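You operate a simulated robot arm through the tools that you are given. There is no shell and no other tool.

The job below is to be done with a simulated two-armed robot. You get a single attempt, and the scene is never put back.

Task
Add the milk and the potato to the soup and cover it again.
Fine: round steel pot; all the milk from the yellow mug, which goes back; the lid waits on the cooling rack. Set down upright: mug.

The check looks at the end state, three seconds after you hand in, the way a careful person would. Anything else that was tipped, shoved, dropped, spilled or broken makes it a failure. Lids that push on must go on centred and level and be pressed home; caps that screw on are set level and turned clockwise until they are tight.

Robot
Two 7-joint arms with fingered hands on one trunk that stands fixed in place. Base frame: the origin is at the foot of the trunk, x ahead of it, y to its left, z up. Units: m, degrees, N and s.
The left shoulder is at [0.099, 0.128, 1.086], the right one opposite. Each reaches about 1.156 m from its shoulder. Payload 5 kg a hand.
The TCP of each hand is the grasp point between the finger pads, 0.037 m short of the fingertips. In the tool frame z runs along the fingers and y along their closing line. The gripper opens to 0.124 m; its body begins 0.043 m behind the TCP. The gripper is a hand of 3 fingers: y runs from the thumb to the fingers, the wrist lies at [-0.021, -0.116, -0.203] in the tool frame, and closing takes about 1.5 s.
Orientation is told as [roll, pitch, yaw] about the base's x, y, z axes, in that order, counted from this pose: with the fingers straight down and the wrist toward the robot, the tool's x, y and z point along [0, 1, 0], [1, 0, 0] and [0, 0, -1] of the base frame.

Tools
- The arms move only by the tool play_rows. It takes "left_rows", "right_rows" or both (then of equal length, played together; a hand with none holds still); each is a list of rows, each a list of 7 numbers: the shift along the base's x, y, z in units of 25 mm (1.0 is 25 mm), then the turn, a rotation vector about the base's x, y, z in units of 6 degrees (1.0 is 6 degrees), then the finger opening in m, from 0 to 0.124. In form: [[x, y, z, rx, ry, rz, fingers], ...]. A call has 1 to 20 rows; each row shifts and turns the commanded pose from where the row before left it. A call with a number of a shift or a turn outside -1 to 1 is refused whole. A row lasts 0.2 s, in which the tool goes at most 0.05 m and 8.6 degrees; a call with a longer step from one row to the next is refused whole, and so is a gripper value outside its range. A pose out of reach is approached as far as the arm can. The call stops where the force on the tool passes 40 N (or 10 N more than at its start, if that is more) or the arm is blocked; 0.2 s more then pass. Each finger travels about 0.045 m/s and halts on what it meets, pressing with about 30 N; the grip force reading is that of the motor and also rises with nothing between the fingers. The clock runs only during rows and for 0.2 s after the last one: add rows that do not move to give the fingers time. The reply holds the time, the measured pose of the TCP, the force on the tool along the base axes, the opening and the grip force, in the units named above and with some noise, with the torque about the TCP (base axes, N m) and any sound that the robot's microphone picked up, and new pictures: "pictures" is both (left out), scene, wrist or none (wrist: the cameras of the hands that moved).
- Cameras (640 x 400 px; columns grow to the right, rows downward): "scene" is now at [0.2502, -0.0677, 1.2635]; the picture's right is [-0.70, -0.72, 0.00], its down [-0.34, 0.33, -0.88] and it looks along [0.63, -0.61, -0.48] (base axes); focal length 214 px, centre (320, 200). "left" rides on the left gripper at [-0.072, -0.104, -0.154] in its tool frame; the picture's right is [-0.83, -0.26, 0.49], its down [0.51, -0.72, 0.47] and it looks along [0.23, 0.64, 0.73] (tool axes); focal length 243 px, centre (320, 200). "right" rides on the right gripper at [0.072, -0.104, -0.154] in its tool frame; the picture's right is [-0.83, 0.26, -0.49], its down [-0.51, -0.72, 0.47] and it looks along [-0.23, 0.64, 0.73] (tool axes); focal length 243 px, centre (320, 200). There is no depth. A picture from a camera that has moved, and an enlarged one, comes with that camera's place and axes in the base frame and with its lens. The place of the scene camera against the robot may be out by one fixed shift of up to 0.018 m in any direction.
- move_column(by): moves the trunk up (or, below 0, down) by that many m; the arms and the scene camera ride with it, the base frame stays. It gives what a move gives, with no picture.
- grasp_type(shape, hand): the hand has 3 fingers and takes this shape, open, in about a second: jaw (thumb against the fingers, like two jaws); tri (thumb and two fingers); tip (a fingertip pinch); poke (one finger out to press); point (the index stretched); flat (the hand flat); cup (the hand cupped); fist (a fist). The gripper value then closes the fingers along that shape, each until it touches; the sizes above hold for jaw. It gives what a move gives, with no picture.
- pan_tilt(pan, tilt): turns the head with the scene camera to pan (to the left, within 80 degrees either way) and tilt (down, from -29 to 69), counted from straight ahead of the robot (the tilt from the chest, where the trunk bows). It gives what a move gives, and a new picture of the scene camera.
- zoom(camera, box): a new picture of the part [left, top, right, bottom] of that camera's present view, enlarged. No time passes.
- job_done(): hands the job in; it is judged then, once.

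Nothing tells you positions but the pictures and the camera data. Unless the task says otherwise, let go and move clear before handing in.

The tools are called after "Request:" as a command line: name --argument value ..., lists and objects as JSON in quotes. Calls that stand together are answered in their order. play_rows: Moves the arms, as the interface text tells. Its arguments: {"type":"object","properties":{"left_rows":{"type":"array","items":{"type":"array","items":{"type":"number"}}},"right_rows":{"type":"array","items":{"type":"array","items":{"type":"number"}}},"pictures":{"type":"string","enum":["both","scene","wrist","none"]}},"required":[]} The other tools are called the same way: move_column (by) moves the trunk up or down; grasp_type (shape, hand) gives the hand a shape; pan_tilt (pan, tilt) turns the head that bears the scene camera; zoom (camera, box) takes an enlarged picture of a part of a camera's view; job_done () hands the job in.

At the start:

```text
time_s: 0.0
left_position: [0.505, 0.7018, 1.2361]
left_tcp_rot: [0.0, 0.0, 0.0]
left_force: [-0.1, 0.2, 0.6]
left_ft_torque: [0.0, -0.01, -0.02]
left_width: 0.1237
left_finger_force: 0.0
left_shape: jaw
right_position: [0.6605, 0.099, 1.2466]
right_tcp_rot: [0.0, 0.0, 0.0]
right_force: [-0.4, -0.3, -0.3]
right_ft_torque: [-0.03, 0.02, -0.01]
right_width: 0.1238
right_finger_force: 0.1
right_shape: jaw
trunk travel left (down, up): [-0.275, 0.288]
head pan, tilt (commanded): [-44.1, 28.6]
```

scene: 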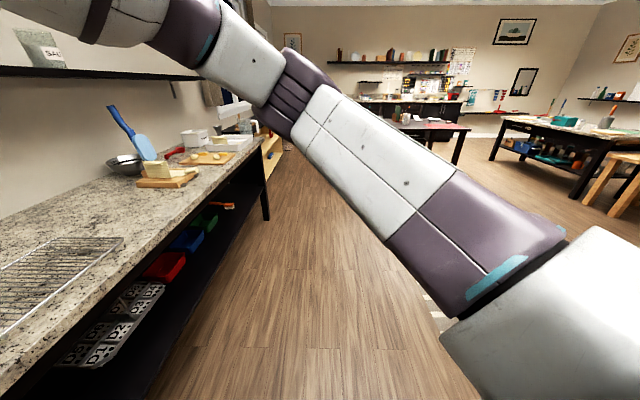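
right: 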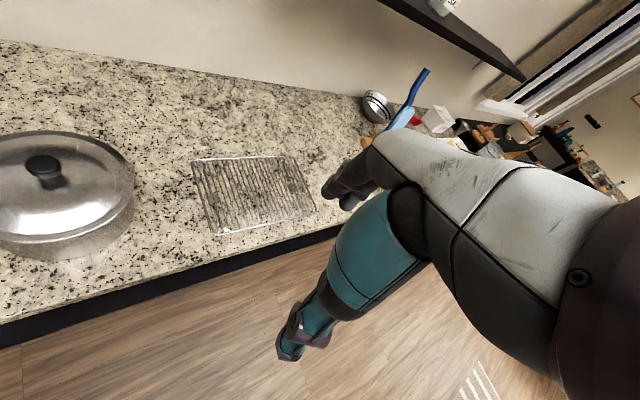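
left: 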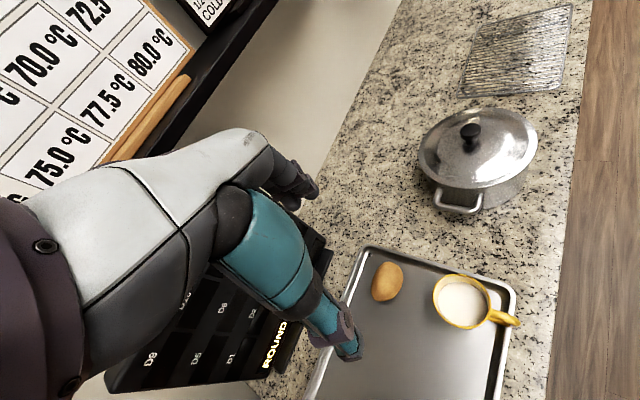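

I see a granite counter ahead of the robot with a round steel pot with a knobbed lid, a cooling rack to its right, and a tray with a potato and a yellow mug of milk to its left. I'll first turn the head to look at the counter better.

Request:
pan_tilt --pan 0 --tilt 40

Request:
pan_tilt --pan 35 --tilt 40

```text
time_s: 1.1
left_position: [0.5066, 0.7019, 1.2346]
left_tcp_rot: [0.0, 0.0, 0.1]
left_force: [0.1, 1.1, 0.6]
left_ft_torque: [0.01, 0.01, 0.02]
left_width: 0.1236
left_finger_force: 0.1
left_shape: jaw
right_position: [0.6601, 0.0985, 1.2456]
right_tcp_rot: [0.0, 0.0, 0.1]
right_force: [-0.1, -0.5, 0.2]
right_ft_torque: [0.01, -0.01, 0.01]
right_width: 0.1234
right_finger_force: 0.1
right_shape: jaw
trunk travel left (down, up): [-0.275, 0.288]
head pan, tilt (commanded): [0.0, 40.0]
camera scene: at [0.2699, -0.0044, 1.2459], right [0.0, -1.0, 0.0], down [-0.64, 0.0, -0.77], along [0.77, 0.0, -0.64], focal length 214 px, centre (320, 200)
```

scene: 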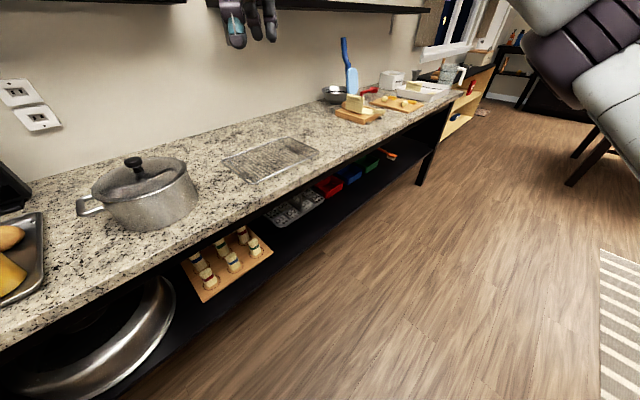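

```text
time_s: 2.1
left_position: [0.505, 0.7031, 1.2353]
left_tcp_rot: [0.1, 0.1, -0.1]
left_force: [0.3, 0.4, -0.6]
left_ft_torque: [0.01, -0.03, -0.04]
left_width: 0.1236
left_finger_force: 0.0
left_shape: jaw
right_position: [0.6595, 0.0988, 1.2455]
right_tcp_rot: [0.1, 0.0, -0.1]
right_force: [-0.3, -0.1, -1.4]
right_ft_torque: [-0.02, 0.0, 0.0]
right_width: 0.1235
right_finger_force: 0.0
right_shape: jaw
trunk travel left (down, up): [-0.275, 0.288]
head pan, tilt (commanded): [35.0, 40.0]
camera scene: at [0.2546, 0.0444, 1.2459], right [0.57, -0.82, 0.0], down [-0.53, -0.37, -0.77], along [0.63, 0.44, -0.64], focal length 214 px, centre (320, 200)
```

scene: 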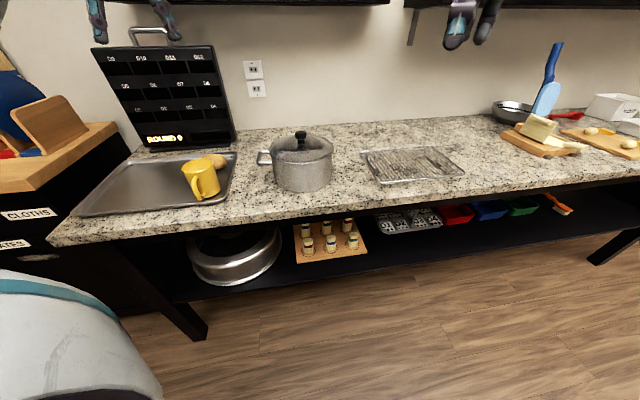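

The counter runs obliquely (from left-near to right-far). The pot, rack and tray with mug and potato are in view; I'll zoom for detail.

Request:
zoom --camera "scene" --box '[60, 100, 360, 290]'

Request:
zoom --camera "scene" --box '[240, 110, 480, 210]'

Request:
zoom --camera "left" --box '[320, 60, 600, 400]'

Request:
zoom --camera "right" --box '[0, 80, 340, 300]'

```text
2.11 times, centred on (210, 195) of scene
camera zoom: at [0.2546, 0.0444, 1.2459], right [0.57, -0.82, 0.0], down [-0.53, -0.37, -0.77], along [0.63, 0.44, -0.64], focal length 452 px, centre (552, 210)
```

zoom: 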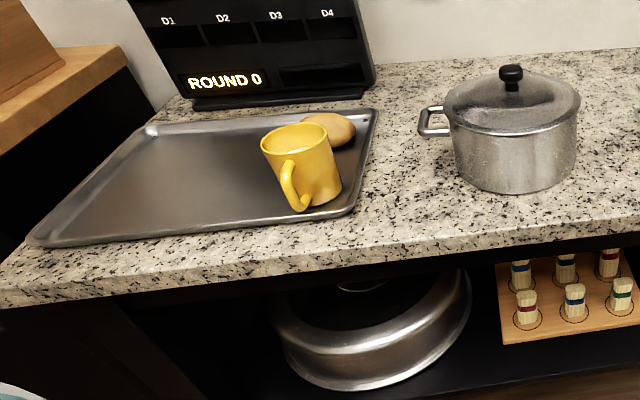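

```text
2.67 times, centred on (360, 160) of scene
camera zoom: at [0.2546, 0.0444, 1.2459], right [0.57, -0.82, 0.0], down [-0.53, -0.37, -0.77], along [0.63, 0.44, -0.64], focal length 572 px, centre (213, 307)
```

zoom: 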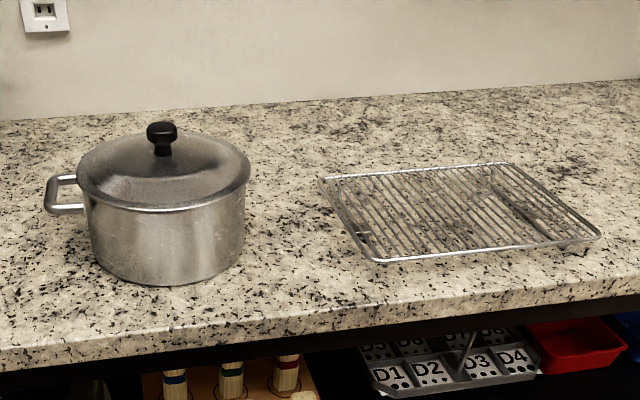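

```text
1.18 times, centred on (460, 230) of left
camera zoom: at [0.4005, 0.6309, 1.3886], right [-0.26, -0.83, -0.49], down [-0.72, 0.51, -0.47], along [0.64, 0.23, -0.73], focal length 285 px, centre (155, 165)
```

zoom: 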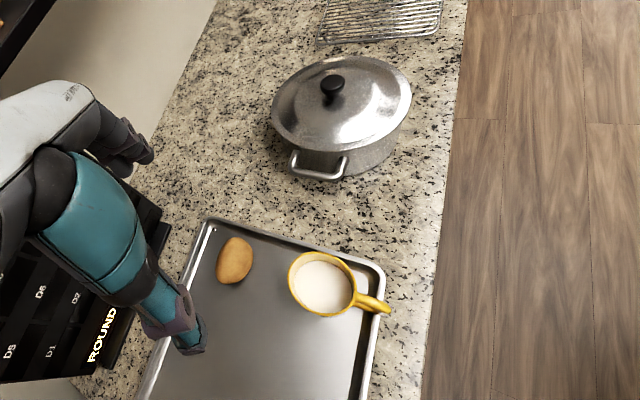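

```text
1.82 times, centred on (170, 190) of right
camera zoom: at [0.5556, 0.1724, 1.3988], right [0.26, -0.83, 0.49], down [-0.72, -0.51, -0.47], along [0.64, -0.23, -0.73], focal length 441 px, centre (593, 218)
```

zoom: 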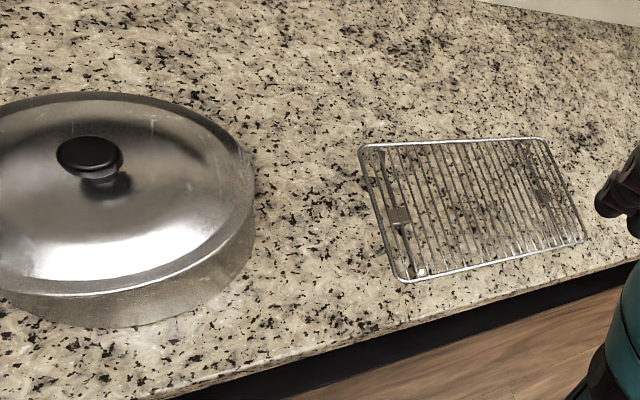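

The knob of the pot lid triangulates to about (0.706, 0.437, 0.987); the mug is near (0.47, 0.61) with its handle toward the robot, the potato near (0.56, 0.71), and the rack near (0.8, 0.17). I'll move the right hand high over toward the pot to get a closer look at the lid.

Request:
play_rows --right_rows '[[0, 1, 0, 0, 0, 0, 0.124], [0, 1, 0, 0, 0, 0, 0.124], [0, 1, 0, 0, 0, 0, 0.124], [0, 1, 0, 0, 0, 0, 0.124], [0, 1, 0, 0, 0, 0, 0.124], [0, 1, 0, 0, 0, 0, 0.124], [0, 1, 0, 0, 0, 0, 0.124], [0, 1, 0, 0, 0, 0, 0.124], [0, 0, 0, 0, 0, 0, 0.124], [0, 0, 0, 0, 0, 0, 0.124]]' --pictures "both"

```text
time_s: 4.3
left_position: [0.5058, 0.7018, 1.2357]
left_tcp_rot: [0.0, 0.0, 0.1]
left_force: [0.4, -0.4, 0.6]
left_ft_torque: [0.0, 0.04, 0.01]
left_width: 0.1239
left_finger_force: 0.1
left_shape: jaw
right_position: [0.6604, 0.2995, 1.247]
right_tcp_rot: [0.0, 0.0, 0.0]
right_force: [0.5, 0.3, -0.1]
right_ft_torque: [0.0, -0.01, 0.03]
right_width: 0.1238
right_finger_force: 0.1
right_shape: jaw
trunk travel left (down, up): [-0.275, 0.288]
head pan, tilt (commanded): [35.0, 40.0]
camera scene: at [0.2545, 0.0448, 1.2459], right [0.57, -0.82, 0.0], down [-0.53, -0.37, -0.77], along [0.63, 0.44, -0.64], focal length 214 px, centre (320, 200)
camera right: at [0.5555, 0.3727, 1.3988], right [0.26, -0.83, 0.49], down [-0.72, -0.51, -0.47], along [0.64, -0.23, -0.73], focal length 243 px, centre (320, 200)
```

scene: 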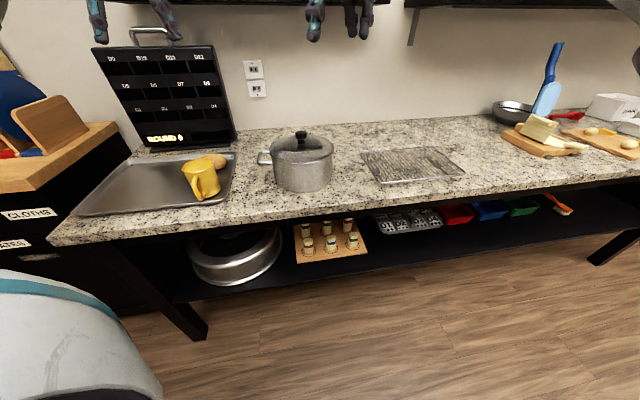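
right: 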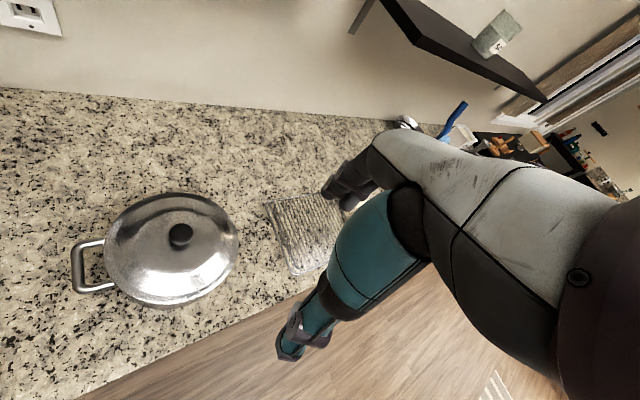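

Request:
zoom --camera "right" --box '[60, 170, 360, 330]'

Request:
zoom --camera "scene" --box '[240, 120, 360, 200]'

Request:
zoom --camera "left" --box '[400, 0, 600, 230]'

```text
2.13 times, centred on (210, 250) of right
camera zoom: at [0.5555, 0.3727, 1.3988], right [0.26, -0.83, 0.49], down [-0.72, -0.51, -0.47], along [0.64, -0.23, -0.73], focal length 518 px, centre (555, 93)
```

zoom: 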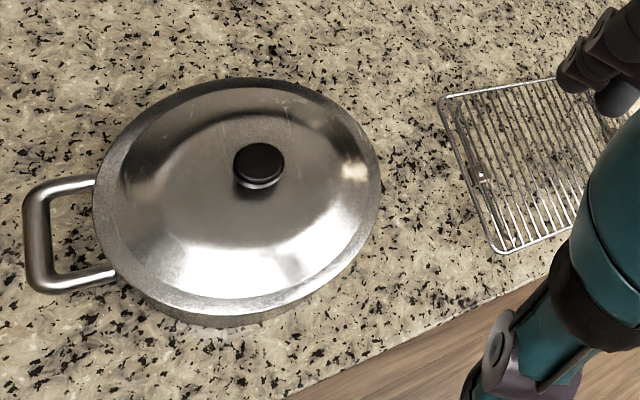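

```text
5.00 times, centred on (300, 160) of scene
camera zoom: at [0.2545, 0.0448, 1.2459], right [0.57, -0.82, 0.0], down [-0.53, -0.37, -0.77], along [0.63, 0.44, -0.64], focal length 1072 px, centre (420, 400)
```

zoom: 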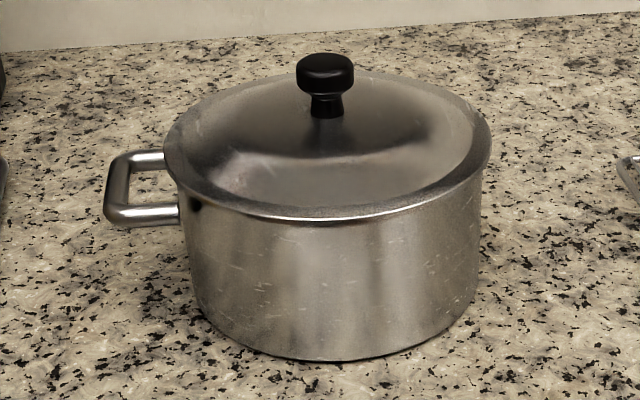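

```text
1.74 times, centred on (500, 115) of left
camera zoom: at [0.4003, 0.6313, 1.3885], right [-0.26, -0.83, -0.49], down [-0.72, 0.51, -0.47], along [0.64, 0.23, -0.73], focal length 422 px, centre (7, 348)
```

zoom: 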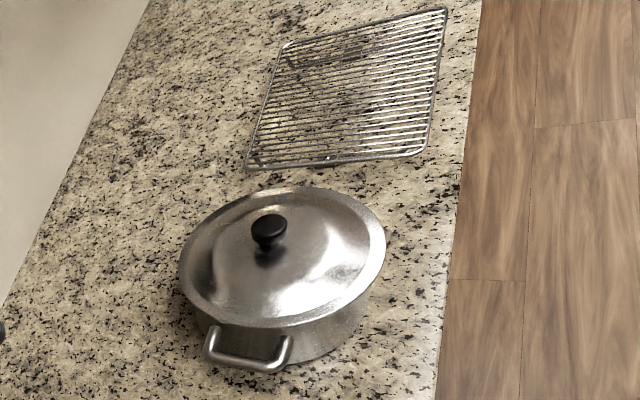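

The pot lid's knob refines to about (0.706, 0.440), top z ≈ 0.988, and the rack is centred near (0.92, 0.175) at z ≈ 0.885, turned 45°. I'll bring the right hand above the knob.

Request:
play_rows --right_rows '[[0.228, 0.7025, -0.935, 0, 0, 0, 0.124], [0.228, 0.7025, -0.935, 0, 0, 0, 0.124], [0.228, 0.7025, -0.935, 0, 0, 0, 0.124], [0.228, 0.7025, -0.935, 0, 0, 0, 0.124], [0.228, 0.7025, -0.935, 0, 0, 0, 0.124], [0.228, 0.7025, -0.935, 0, 0, 0, 0.124], [0.228, 0.7025, -0.935, 0, 0, 0, 0.124], [0.228, 0.7025, -0.935, 0, 0, 0, 0.124], [0, 0, 0, 0, 0, 0, 0.124], [0, 0, 0, 0, 0, 0, 0.124]]' --pictures "both"

```text
time_s: 6.5
left_position: [0.5051, 0.7026, 1.2361]
left_tcp_rot: [-0.1, 0.0, 0.1]
left_force: [-0.7, 0.8, 0.9]
left_ft_torque: [-0.02, 0.05, -0.01]
left_width: 0.1237
left_finger_force: 0.0
left_shape: jaw
right_position: [0.707, 0.4395, 1.0593]
right_tcp_rot: [0.0, 0.0, 0.0]
right_force: [0.4, 0.0, 0.5]
right_ft_torque: [0.0, -0.03, 0.02]
right_width: 0.1235
right_finger_force: 0.0
right_shape: jaw
trunk travel left (down, up): [-0.275, 0.288]
head pan, tilt (commanded): [35.0, 40.0]
camera scene: at [0.2545, 0.0446, 1.2459], right [0.57, -0.82, 0.0], down [-0.53, -0.37, -0.77], along [0.63, 0.44, -0.64], focal length 214 px, centre (320, 200)
camera right: at [0.602, 0.5131, 1.2115], right [0.26, -0.83, 0.49], down [-0.72, -0.51, -0.47], along [0.64, -0.23, -0.73], focal length 243 px, centre (320, 200)
```

scene: 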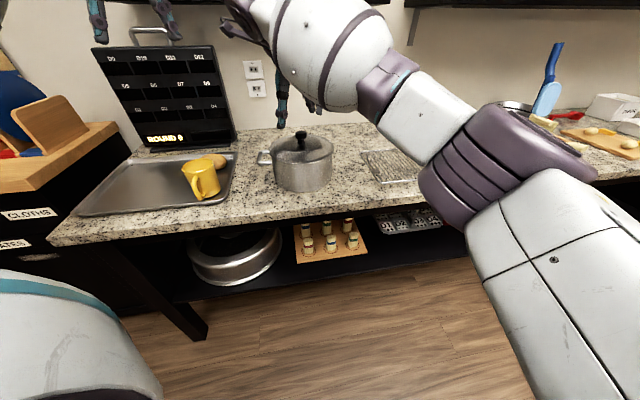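
right: 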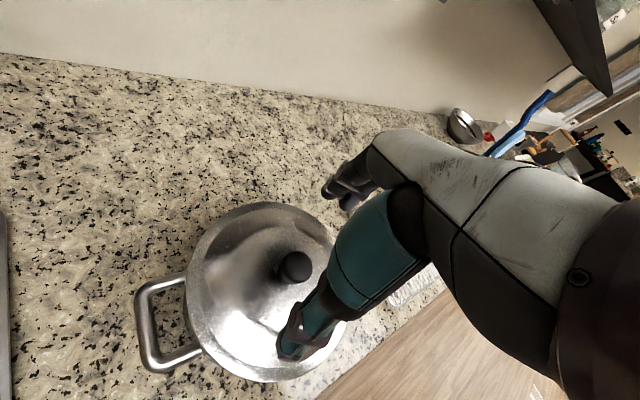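

The right hand is over the knob, and the knob ray agrees with (0.705, 0.442). I'll lower it so the fingertips straddle the knob just above the lid.

Request:
play_rows --right_rows '[[0, 0.03, -0.5, 0, 0, 0, 0.124], [0, 0.03, -0.5, 0, 0, 0, 0.124], [0, 0, -0.5, 0, 0, 0, 0.124], [0, 0, -0.5, 0, 0, 0, 0.124], [0, 0, -0.4, 0, 0, 0, 0.124], [0, 0, 0, 0, 0, 0, 0.124]]' --pictures "both"

Request:
zoom --camera "scene" --box '[220, 60, 400, 200]'

Request:
zoom --camera "right" --box '[200, 140, 440, 380]'

```text
time_s: 7.9
left_position: [0.5051, 0.701, 1.2362]
left_tcp_rot: [0.0, 0.0, 0.1]
left_force: [-0.4, -0.2, 0.4]
left_ft_torque: [-0.01, 0.01, 0.01]
left_width: 0.1236
left_finger_force: 0.0
left_shape: jaw
right_position: [0.706, 0.4425, 0.9987]
right_tcp_rot: [0.0, 0.0, -0.1]
right_force: [1.0, 0.3, -0.4]
right_ft_torque: [0.0, -0.01, 0.0]
right_width: 0.1236
right_finger_force: 0.1
right_shape: jaw
trunk travel left (down, up): [-0.275, 0.288]
head pan, tilt (commanded): [35.0, 40.0]
camera scene: at [0.2544, 0.0443, 1.2459], right [0.57, -0.82, 0.0], down [-0.53, -0.37, -0.77], along [0.63, 0.44, -0.64], focal length 214 px, centre (320, 200)
camera right: at [0.6014, 0.515, 1.1515], right [0.26, -0.83, 0.49], down [-0.72, -0.51, -0.47], along [0.64, -0.23, -0.73], focal length 243 px, centre (320, 200)
```

scene: 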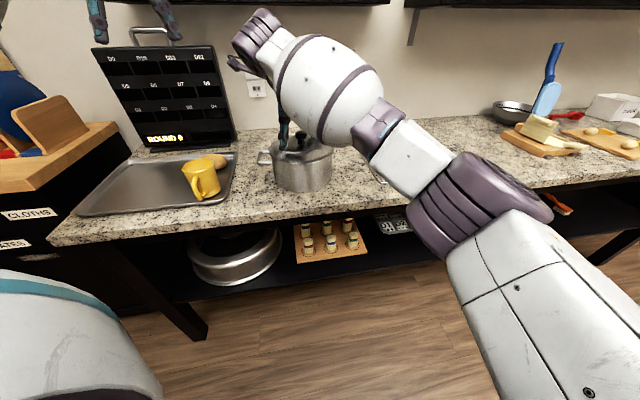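
right: 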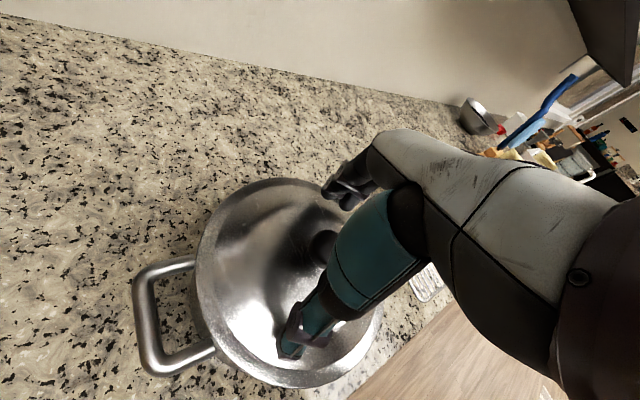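

```text
2.86 times, centred on (310, 130) of scene
camera zoom: at [0.2544, 0.0443, 1.2459], right [0.57, -0.82, 0.0], down [-0.53, -0.37, -0.77], along [0.63, 0.44, -0.64], focal length 613 px, centre (349, 400)
```

zoom: 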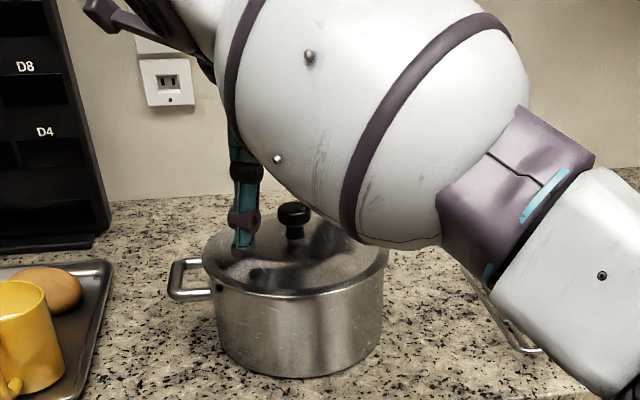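

```text
1.67 times, centred on (320, 260) of right
camera zoom: at [0.6014, 0.515, 1.1515], right [0.26, -0.83, 0.49], down [-0.72, -0.51, -0.47], along [0.64, -0.23, -0.73], focal length 404 px, centre (320, 100)
```

zoom: 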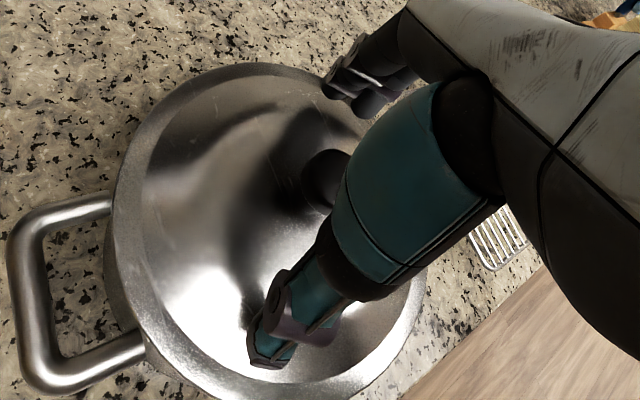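

The thumb and fingers straddle the knob at the right height. I'll lower a few more mm and close on the knob.

Request:
play_rows --right_rows '[[0, 0, -0.1, 0, 0, 0, 0.1], [0, 0, 0, 0, 0, 0, 0.07], [0, 0, 0, 0, 0, 0, 0.05], [0, 0, 0, 0, 0, 0, 0.04], [0, 0, 0, 0, 0, 0, 0.03], [0, 0, 0, 0, 0, 0, 0.02], [0, 0, 0, 0, 0, 0, 0.01], [0, 0, 0, 0, 0, 0, 0.0], [0, 0, 0, 0, 0, 0, 0.0], [0, 0, 0, 0, 0, 0, 0.0], [0, 0, 0, 0, 0, 0, 0.0]]' --pictures "both"

Request:
zoom --camera "scene" --box '[220, 60, 400, 200]'

Request:
zoom --camera "right" --box '[200, 140, 440, 380]'

```text
time_s: 10.3
left_position: [0.5043, 0.703, 1.2357]
left_tcp_rot: [0.0, -0.1, 0.0]
left_force: [-1.0, -0.5, -0.1]
left_ft_torque: [0.02, -0.01, -0.01]
left_width: 0.1238
left_finger_force: 0.0
left_shape: jaw
right_position: [0.706, 0.4428, 0.9964]
right_tcp_rot: [-0.1, 0.0, -0.1]
right_force: [-3.5, 1.4, -2.7]
right_ft_torque: [0.06, 0.31, 0.03]
right_width: 0.0283
right_finger_force: 30.0
right_shape: jaw
trunk travel left (down, up): [-0.275, 0.288]
head pan, tilt (commanded): [35.0, 40.0]
camera scene: at [0.2544, 0.0446, 1.2459], right [0.57, -0.82, 0.0], down [-0.53, -0.37, -0.77], along [0.63, 0.44, -0.64], focal length 214 px, centre (320, 200)
camera right: at [0.6013, 0.5151, 1.149], right [0.26, -0.83, 0.49], down [-0.72, -0.51, -0.47], along [0.64, -0.23, -0.73], focal length 243 px, centre (320, 200)
```

scene: 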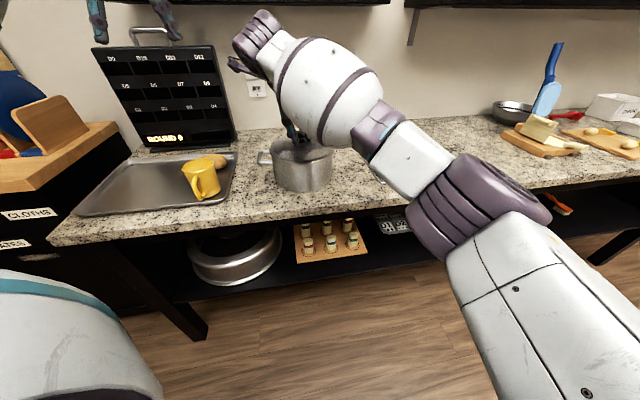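
right: 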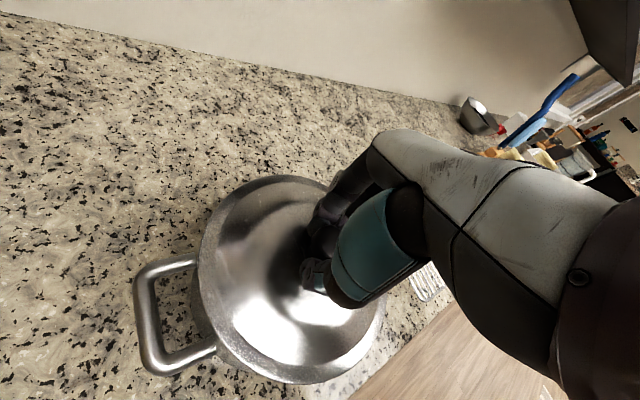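

```text
2.86 times, centred on (310, 130) of scene
camera zoom: at [0.2544, 0.0446, 1.2459], right [0.57, -0.82, 0.0], down [-0.53, -0.37, -0.77], along [0.63, 0.44, -0.64], focal length 613 px, centre (349, 400)
```

zoom: 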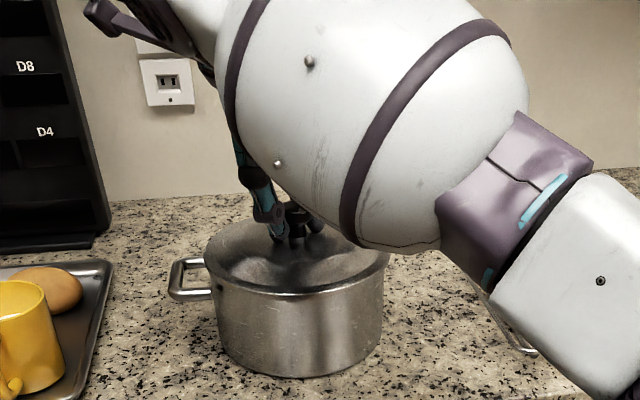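

```text
1.67 times, centred on (320, 260) of right
camera zoom: at [0.6013, 0.5151, 1.149], right [0.26, -0.83, 0.49], down [-0.72, -0.51, -0.47], along [0.64, -0.23, -0.73], focal length 404 px, centre (320, 100)
```

zoom: 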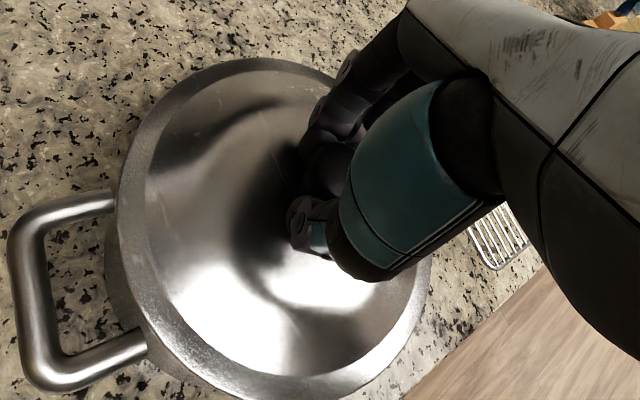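

The grip on the knob is firm (width 28 mm, 30 N). I'll lift the lid slowly straight up; the lid-on pose to remember is (0.706, 0.4428, 0.9964).

Request:
play_rows --right_rows '[[0, 0, 0.2, 0, 0, 0, 0.0], [0, 0, 0.3, 0, 0, 0, 0.0], [0, 0, 0.5, 0, 0, 0, 0.0], [0, 0, 0.5, 0, 0, 0, 0.0], [0, 0, 0.5, 0, 0, 0, 0.0], [0, 0, 0.5, 0, 0, 0, 0.0], [0, 0, 0.5, 0, 0, 0, 0.0], [0, 0, 0, 0, 0, 0, 0.0]]' --pictures "both"

Request:
zoom --camera "scene" --box '[220, 60, 400, 200]'

```text
time_s: 12.1
left_position: [0.5063, 0.7023, 1.2354]
left_tcp_rot: [0.0, 0.0, 0.0]
left_force: [-0.3, 0.5, 0.0]
left_ft_torque: [-0.01, 0.02, -0.03]
left_width: 0.1235
left_finger_force: 0.0
left_shape: jaw
right_position: [0.7063, 0.4411, 1.0698]
right_tcp_rot: [0.0, 0.0, -0.1]
right_force: [-0.8, 0.1, -2.1]
right_ft_torque: [0.04, 0.01, 0.0]
right_width: 0.0281
right_finger_force: 30.3
right_shape: jaw
trunk travel left (down, up): [-0.275, 0.288]
head pan, tilt (commanded): [35.0, 40.0]
camera scene: at [0.255, 0.0446, 1.2458], right [0.57, -0.82, 0.0], down [-0.53, -0.37, -0.77], along [0.63, 0.44, -0.64], focal length 214 px, centre (320, 200)
camera right: at [0.6019, 0.5152, 1.2233], right [0.26, -0.83, 0.49], down [-0.72, -0.51, -0.47], along [0.64, -0.23, -0.73], focal length 243 px, centre (320, 200)
```

scene: 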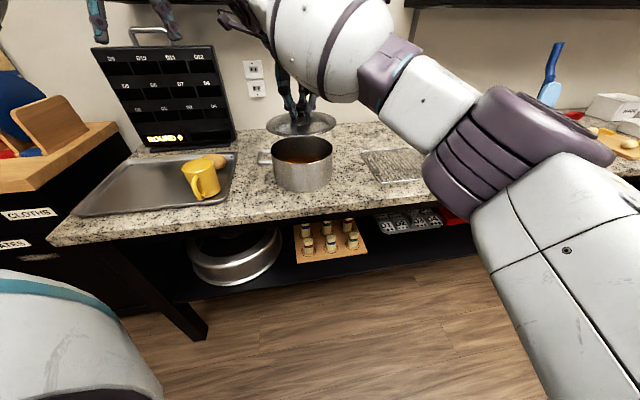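
right: 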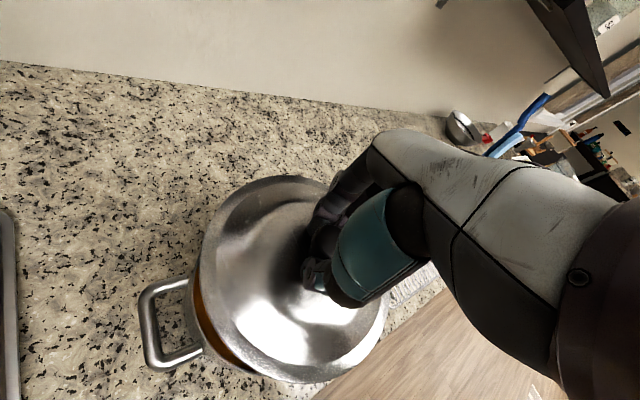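

```text
2.86 times, centred on (310, 130) of scene
camera zoom: at [0.255, 0.0446, 1.2458], right [0.57, -0.82, 0.0], down [-0.53, -0.37, -0.77], along [0.63, 0.44, -0.64], focal length 613 px, centre (349, 400)
```

zoom: 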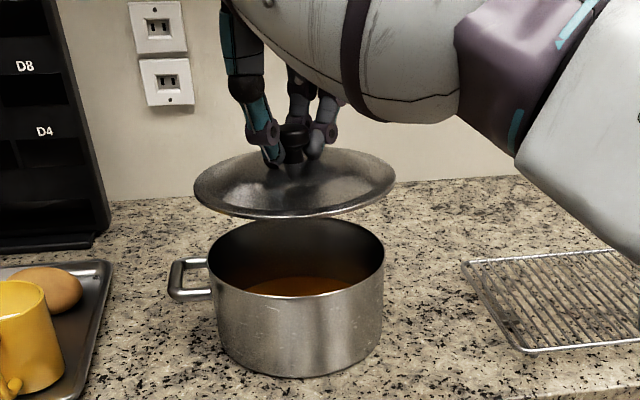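

The lid is off and level; orange soup is visible in the pot. I'll carry the lid across to above the cooling rack.

Request:
play_rows --right_rows '[[0.4, -0.5, 0.2, 0, 0, 0, 0.0], [0.7, -0.87, 0.2, 0, 0, 0, 0.0], [0.777, -0.967, 0, 0, 0, 0, 0.0], [0.777, -0.967, 0, 0, 0, 0, 0.0], [0.777, -0.967, 0, 0, 0, 0, 0.0], [0.777, -0.967, 0, 0, 0, 0, 0.0], [0.777, -0.967, 0, 0, 0, 0, 0.0], [0.777, -0.967, 0, 0, 0, 0, 0.0], [0.777, -0.967, 0, 0, 0, 0, 0.0], [0.777, -0.967, 0, 0, 0, 0, 0.0], [0.777, -0.967, 0, 0, 0, 0, 0.0], [0.4, -0.5, 0, 0, 0, 0, 0.0], [0, 0, 0, 0, 0, 0, 0.0], [0, 0, 0, 0, 0, 0, 0.0]]' --pictures "both"

Request:
zoom --camera "scene" --box '[320, 90, 500, 210]'

Request:
zoom --camera "right" --box '[100, 120, 500, 400]'

```text
time_s: 15.1
left_position: [0.5051, 0.7028, 1.2364]
left_tcp_rot: [0.0, 0.0, 0.0]
left_force: [1.0, 0.3, 0.1]
left_ft_torque: [-0.03, -0.01, 0.01]
left_width: 0.1234
left_finger_force: 0.0
left_shape: jaw
right_position: [0.9191, 0.1769, 1.0811]
right_tcp_rot: [0.0, 0.0, -0.1]
right_force: [-0.1, 0.1, -1.8]
right_ft_torque: [0.01, -0.01, 0.01]
right_width: 0.028
right_finger_force: 30.4
right_shape: jaw
trunk travel left (down, up): [-0.275, 0.288]
head pan, tilt (commanded): [35.0, 40.0]
camera scene: at [0.2548, 0.0443, 1.2458], right [0.57, -0.82, 0.0], down [-0.53, -0.37, -0.77], along [0.63, 0.44, -0.64], focal length 214 px, centre (320, 200)
camera right: at [0.8137, 0.2494, 1.2343], right [0.26, -0.83, 0.49], down [-0.72, -0.51, -0.47], along [0.64, -0.23, -0.73], focal length 243 px, centre (320, 200)
```

scene: 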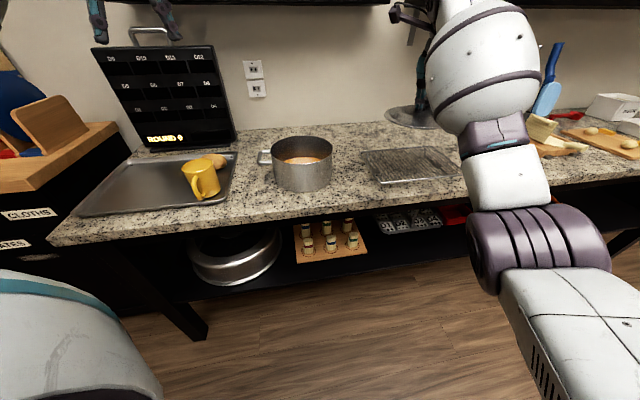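
right: 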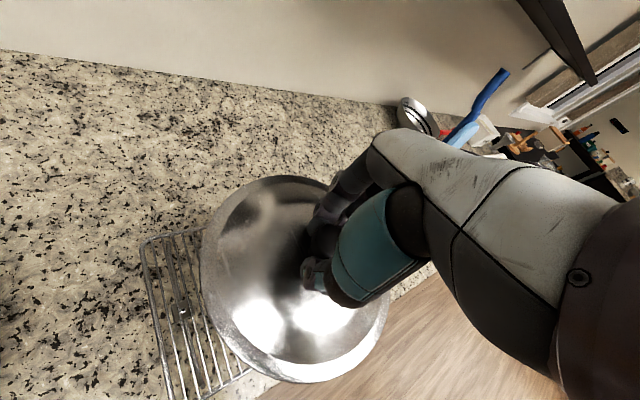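

```text
3.33 times, centred on (410, 150) of scene
camera zoom: at [0.2548, 0.0443, 1.2458], right [0.57, -0.82, 0.0], down [-0.53, -0.37, -0.77], along [0.63, 0.44, -0.64], focal length 715 px, centre (20, 367)
```

zoom: 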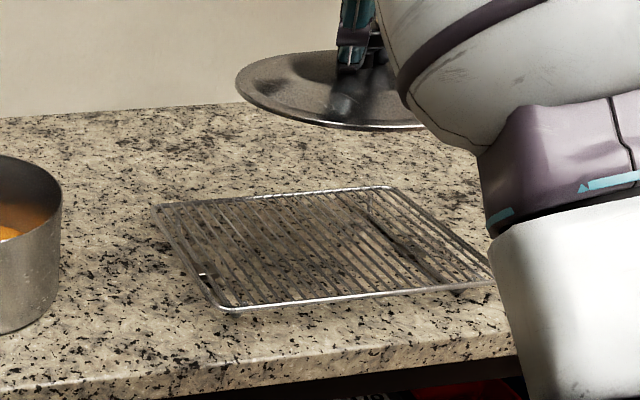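

```text
1.43 times, centred on (300, 260) of right
camera zoom: at [0.8137, 0.2494, 1.2343], right [0.26, -0.83, 0.49], down [-0.72, -0.51, -0.47], along [0.64, -0.23, -0.73], focal length 347 px, centre (349, 114)
```

zoom: 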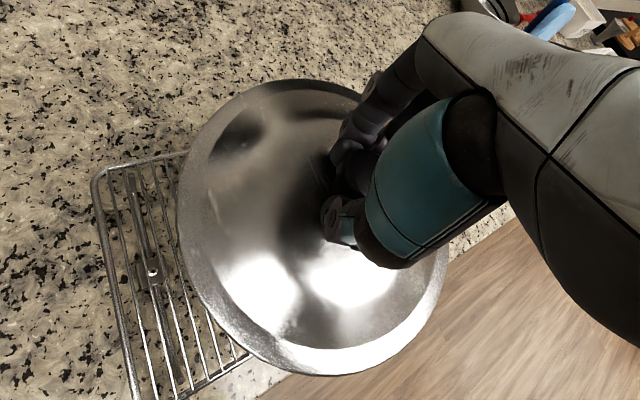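

The lid hangs above the rack, which I place at centre ≈ (0.93, 0.17), top z ≈ 0.875. I'll shift slightly to centre it and descend most of the way.

Request:
play_rows --right_rows '[[0.09, -0.06, -0.8, 0, 0, 0, 0.0], [0.09, -0.06, -0.8, 0, 0, 0, 0.0], [0.09, -0.06, -0.8, 0, 0, 0, 0.0], [0.09, -0.05, -0.8, 0, 0, 0, 0.0], [0.08, -0.05, -0.8, 0, 0, 0, 0.0], [0, 0, -0.6, 0, 0, 0, 0.0], [0, 0, 0, 0, 0, 0, 0.0]]' --pictures "both"

Request:
zoom --camera "scene" --box '[320, 90, 500, 210]'

Request:
zoom --camera "right" --box '[100, 120, 500, 400]'

```text
time_s: 16.7
left_position: [0.5064, 0.7027, 1.2363]
left_tcp_rot: [0.0, -0.1, 0.0]
left_force: [0.6, -0.3, 0.0]
left_ft_torque: [0.0, 0.02, -0.01]
left_width: 0.1239
left_finger_force: 0.0
left_shape: jaw
right_position: [0.9284, 0.1701, 0.9674]
right_tcp_rot: [-0.1, 0.0, 0.0]
right_force: [-0.4, 0.3, -0.9]
right_ft_torque: [0.05, -0.02, 0.01]
right_width: 0.028
right_finger_force: 29.5
right_shape: jaw
trunk travel left (down, up): [-0.275, 0.288]
head pan, tilt (commanded): [35.0, 40.0]
camera scene: at [0.2545, 0.0444, 1.2459], right [0.57, -0.82, 0.0], down [-0.53, -0.37, -0.77], along [0.63, 0.44, -0.64], focal length 214 px, centre (320, 200)
camera right: at [0.8239, 0.243, 1.1194], right [0.26, -0.83, 0.49], down [-0.72, -0.51, -0.47], along [0.64, -0.23, -0.73], focal length 243 px, centre (320, 200)
```

scene: 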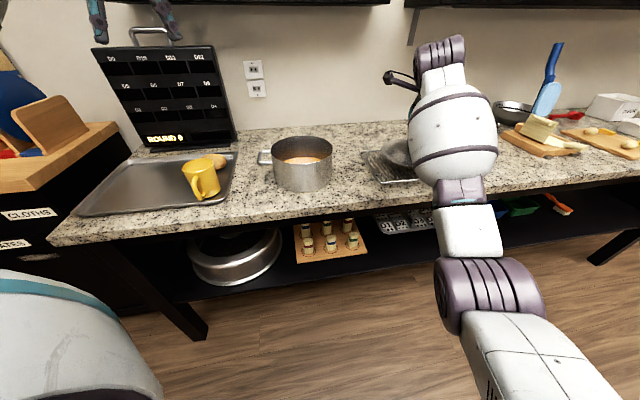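
right: 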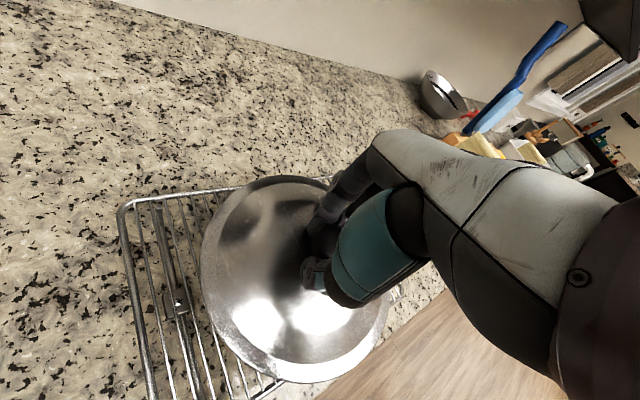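

```text
3.33 times, centred on (410, 150) of scene
camera zoom: at [0.2545, 0.0444, 1.2459], right [0.57, -0.82, 0.0], down [-0.53, -0.37, -0.77], along [0.63, 0.44, -0.64], focal length 715 px, centre (20, 367)
```

zoom: 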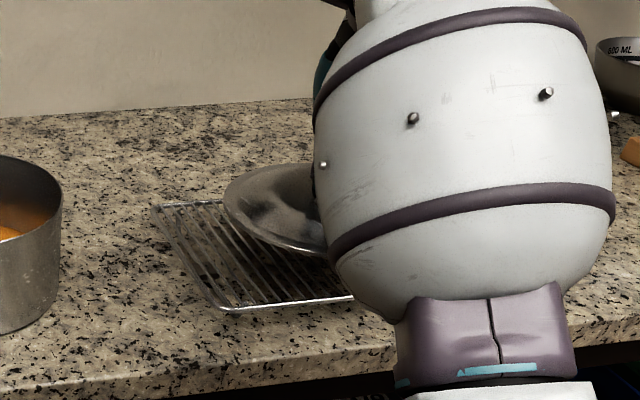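

```text
1.43 times, centred on (300, 260) of right
camera zoom: at [0.8239, 0.243, 1.1194], right [0.26, -0.83, 0.49], down [-0.72, -0.51, -0.47], along [0.64, -0.23, -0.73], focal length 347 px, centre (349, 114)
```

zoom: 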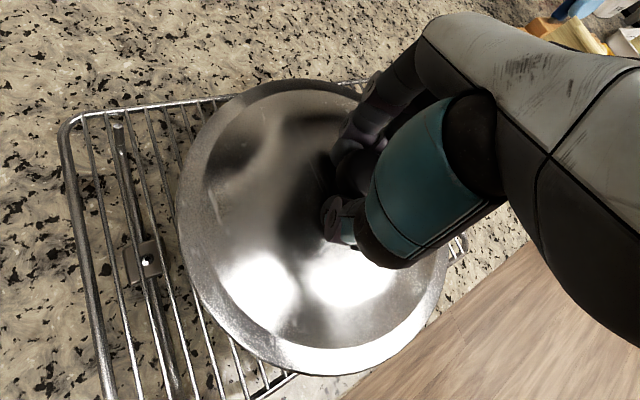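

The lid is centred over the rack, about 3 cm above it. I'll go down gently in small steps watching the force.

Request:
play_rows --right_rows '[[0, 0, -0.25, 0, 0, 0, 0.0], [0, 0, -0.25, 0, 0, 0, 0.0], [0, 0, -0.25, 0, 0, 0, 0.0], [0, 0, -0.25, 0, 0, 0, 0.0], [0, 0, 0, 0, 0, 0, 0.0]]' --pictures "none"

Request:
zoom --camera "scene" --box '[340, 130, 440, 200]'

```text
time_s: 17.9
left_position: [0.506, 0.7012, 1.2358]
left_tcp_rot: [0.0, 0.0, 0.0]
left_force: [0.3, 0.3, 0.3]
left_ft_torque: [0.01, -0.02, 0.0]
left_width: 0.1237
left_finger_force: 0.1
left_shape: jaw
right_position: [0.9288, 0.1695, 0.9405]
right_tcp_rot: [-0.1, 0.1, 0.0]
right_force: [-1.3, 0.0, -1.8]
right_ft_torque: [0.03, 0.03, -0.03]
right_width: 0.028
right_finger_force: 30.5
right_shape: jaw
trunk travel left (down, up): [-0.275, 0.288]
head pan, tilt (commanded): [35.0, 40.0]
```

```text
5.71 times, centred on (390, 165) of scene
camera zoom: at [0.2546, 0.0444, 1.2459], right [0.57, -0.82, 0.0], down [-0.53, -0.37, -0.77], along [0.63, 0.44, -0.64], focal length 1226 px, centre (-80, 400)
```

zoom: 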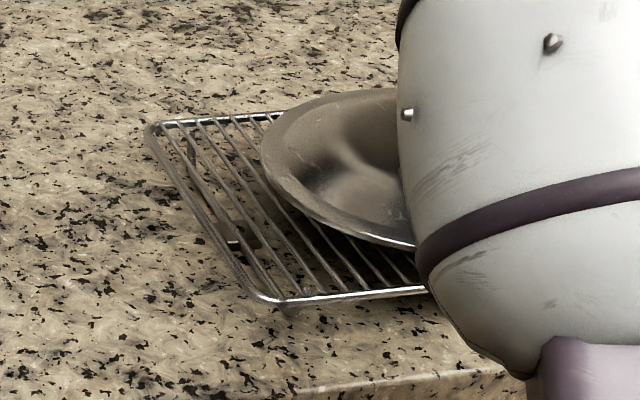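

Request:
play_rows --right_rows '[[0, 0, -0.12, 0, 0, 0, 0.0], [0, 0, -0.12, 0, 0, 0, 0.0], [0, 0, -0.12, 0, 0, 0, 0.0], [0, 0, 0, 0, 0, 0, 0.0]]' --pictures "none"

Request:
zoom --camera "scene" --box '[340, 130, 440, 200]'

```text
time_s: 18.9
left_position: [0.5054, 0.7021, 1.2363]
left_tcp_rot: [-0.1, 0.0, 0.0]
left_force: [-0.5, -0.2, -0.1]
left_ft_torque: [0.0, 0.01, -0.02]
left_width: 0.1238
left_finger_force: 0.1
left_shape: jaw
right_position: [0.9289, 0.1694, 0.9337]
right_tcp_rot: [0.0, -0.1, 0.0]
right_force: [0.6, -1.8, 2.0]
right_ft_torque: [0.17, -0.08, -0.03]
right_width: 0.0277
right_finger_force: 30.4
right_shape: jaw
trunk travel left (down, up): [-0.275, 0.288]
head pan, tilt (commanded): [35.0, 40.0]
```

```text
5.71 times, centred on (390, 165) of scene
camera zoom: at [0.2545, 0.0443, 1.2459], right [0.57, -0.82, 0.0], down [-0.53, -0.37, -0.77], along [0.63, 0.44, -0.64], focal length 1226 px, centre (-80, 400)
```

zoom: 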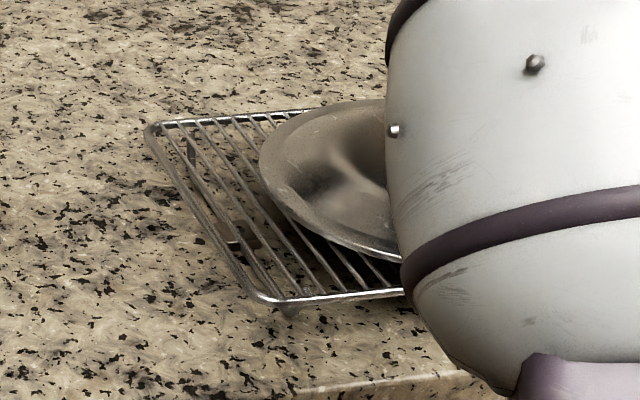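

Contact has begun at about z = 0.934 (force changed sign). One more tiny press, then open the fingers slowly.

Request:
play_rows --right_rows '[[0, 0, -0.08, 0, 0, 0, 0.0], [0, 0, 0, 0, 0, 0, 0.0]]' --pictures "none"

```text
time_s: 19.5
left_position: [0.505, 0.7013, 1.2366]
left_tcp_rot: [0.0, 0.0, 0.0]
left_force: [0.2, 0.0, 0.6]
left_ft_torque: [0.0, 0.02, 0.01]
left_width: 0.1239
left_finger_force: 0.1
left_shape: jaw
right_position: [0.9291, 0.1703, 0.9318]
right_tcp_rot: [0.0, 0.0, 0.1]
right_force: [1.7, -1.7, 5.6]
right_ft_torque: [0.41, -0.18, -0.07]
right_width: 0.0276
right_finger_force: 30.1
right_shape: jaw
trunk travel left (down, up): [-0.275, 0.288]
head pan, tilt (commanded): [35.0, 40.0]
```

Request:
play_rows --right_rows '[[0, 0, 0, 0, 0, 0, 0.03], [0, 0, 0, 0, 0, 0, 0.035], [0, 0, 0, 0, 0, 0, 0.045], [0, 0, 0, 0, 0, 0, 0.06], [0, 0, 0, 0, 0, 0, 0.08], [0, 0, 0, 0, 0, 0, 0.1], [0, 0, 0, 0, 0, 0, 0.124], [0, 0, 0, 0, 0, 0, 0.124], [0, 0, 0, 0, 0, 0, 0.124], [0, 0, 0, 0, 0, 0, 0.124]]' --pictures "both"

Request:
zoom --camera "right" --box '[100, 120, 500, 400]'

Request:
zoom --camera "scene" --box '[340, 130, 440, 200]'

```text
time_s: 21.7
left_position: [0.5046, 0.7034, 1.2354]
left_tcp_rot: [-0.1, 0.0, 0.1]
left_force: [0.2, -0.2, 0.2]
left_ft_torque: [0.01, 0.03, -0.02]
left_width: 0.1238
left_finger_force: 0.0
left_shape: jaw
right_position: [0.9284, 0.1709, 0.9297]
right_tcp_rot: [-0.1, 0.0, 0.0]
right_force: [0.6, 0.2, 0.0]
right_ft_torque: [0.01, -0.02, 0.04]
right_width: 0.1238
right_finger_force: 0.1
right_shape: jaw
trunk travel left (down, up): [-0.275, 0.288]
head pan, tilt (commanded): [35.0, 40.0]
camera scene: at [0.2549, 0.0445, 1.2458], right [0.57, -0.82, 0.0], down [-0.53, -0.37, -0.77], along [0.63, 0.44, -0.64], focal length 214 px, centre (320, 200)
camera right: at [0.8245, 0.2435, 1.0829], right [0.26, -0.83, 0.49], down [-0.72, -0.51, -0.47], along [0.64, -0.23, -0.73], focal length 243 px, centre (320, 200)
```

scene: 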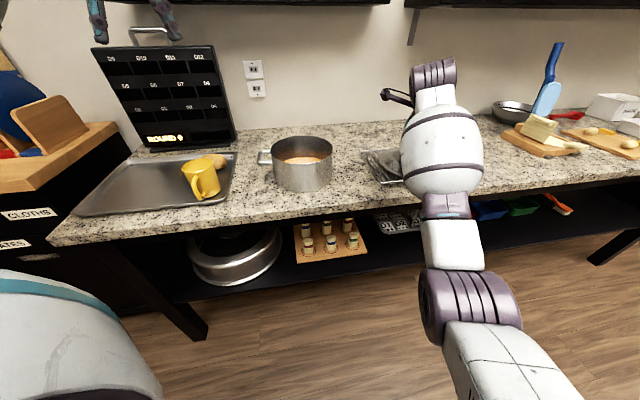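
right: 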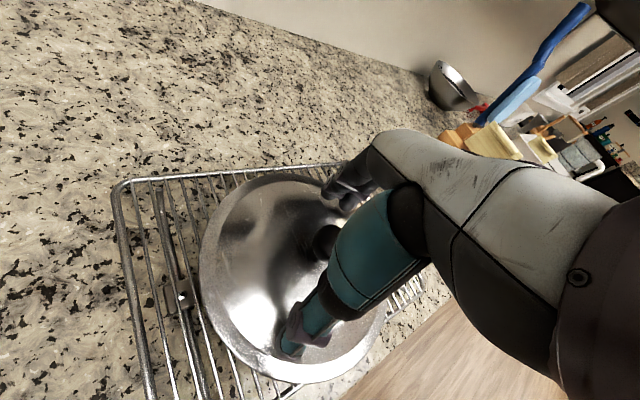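

```text
1.43 times, centred on (300, 260) of right
camera zoom: at [0.8245, 0.2435, 1.0829], right [0.26, -0.83, 0.49], down [-0.72, -0.51, -0.47], along [0.64, -0.23, -0.73], focal length 347 px, centre (349, 114)
```

zoom: 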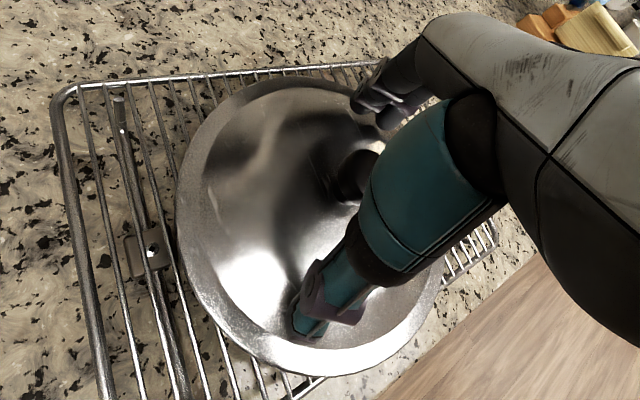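

```text
5.71 times, centred on (390, 165) of scene
camera zoom: at [0.2549, 0.0445, 1.2458], right [0.57, -0.82, 0.0], down [-0.53, -0.37, -0.77], along [0.63, 0.44, -0.64], focal length 1226 px, centre (-80, 400)
```

zoom: 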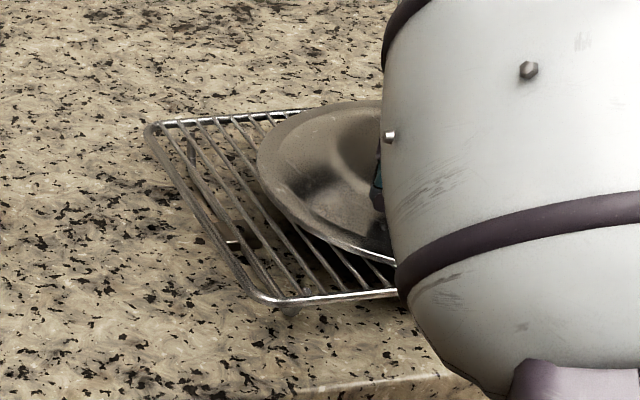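

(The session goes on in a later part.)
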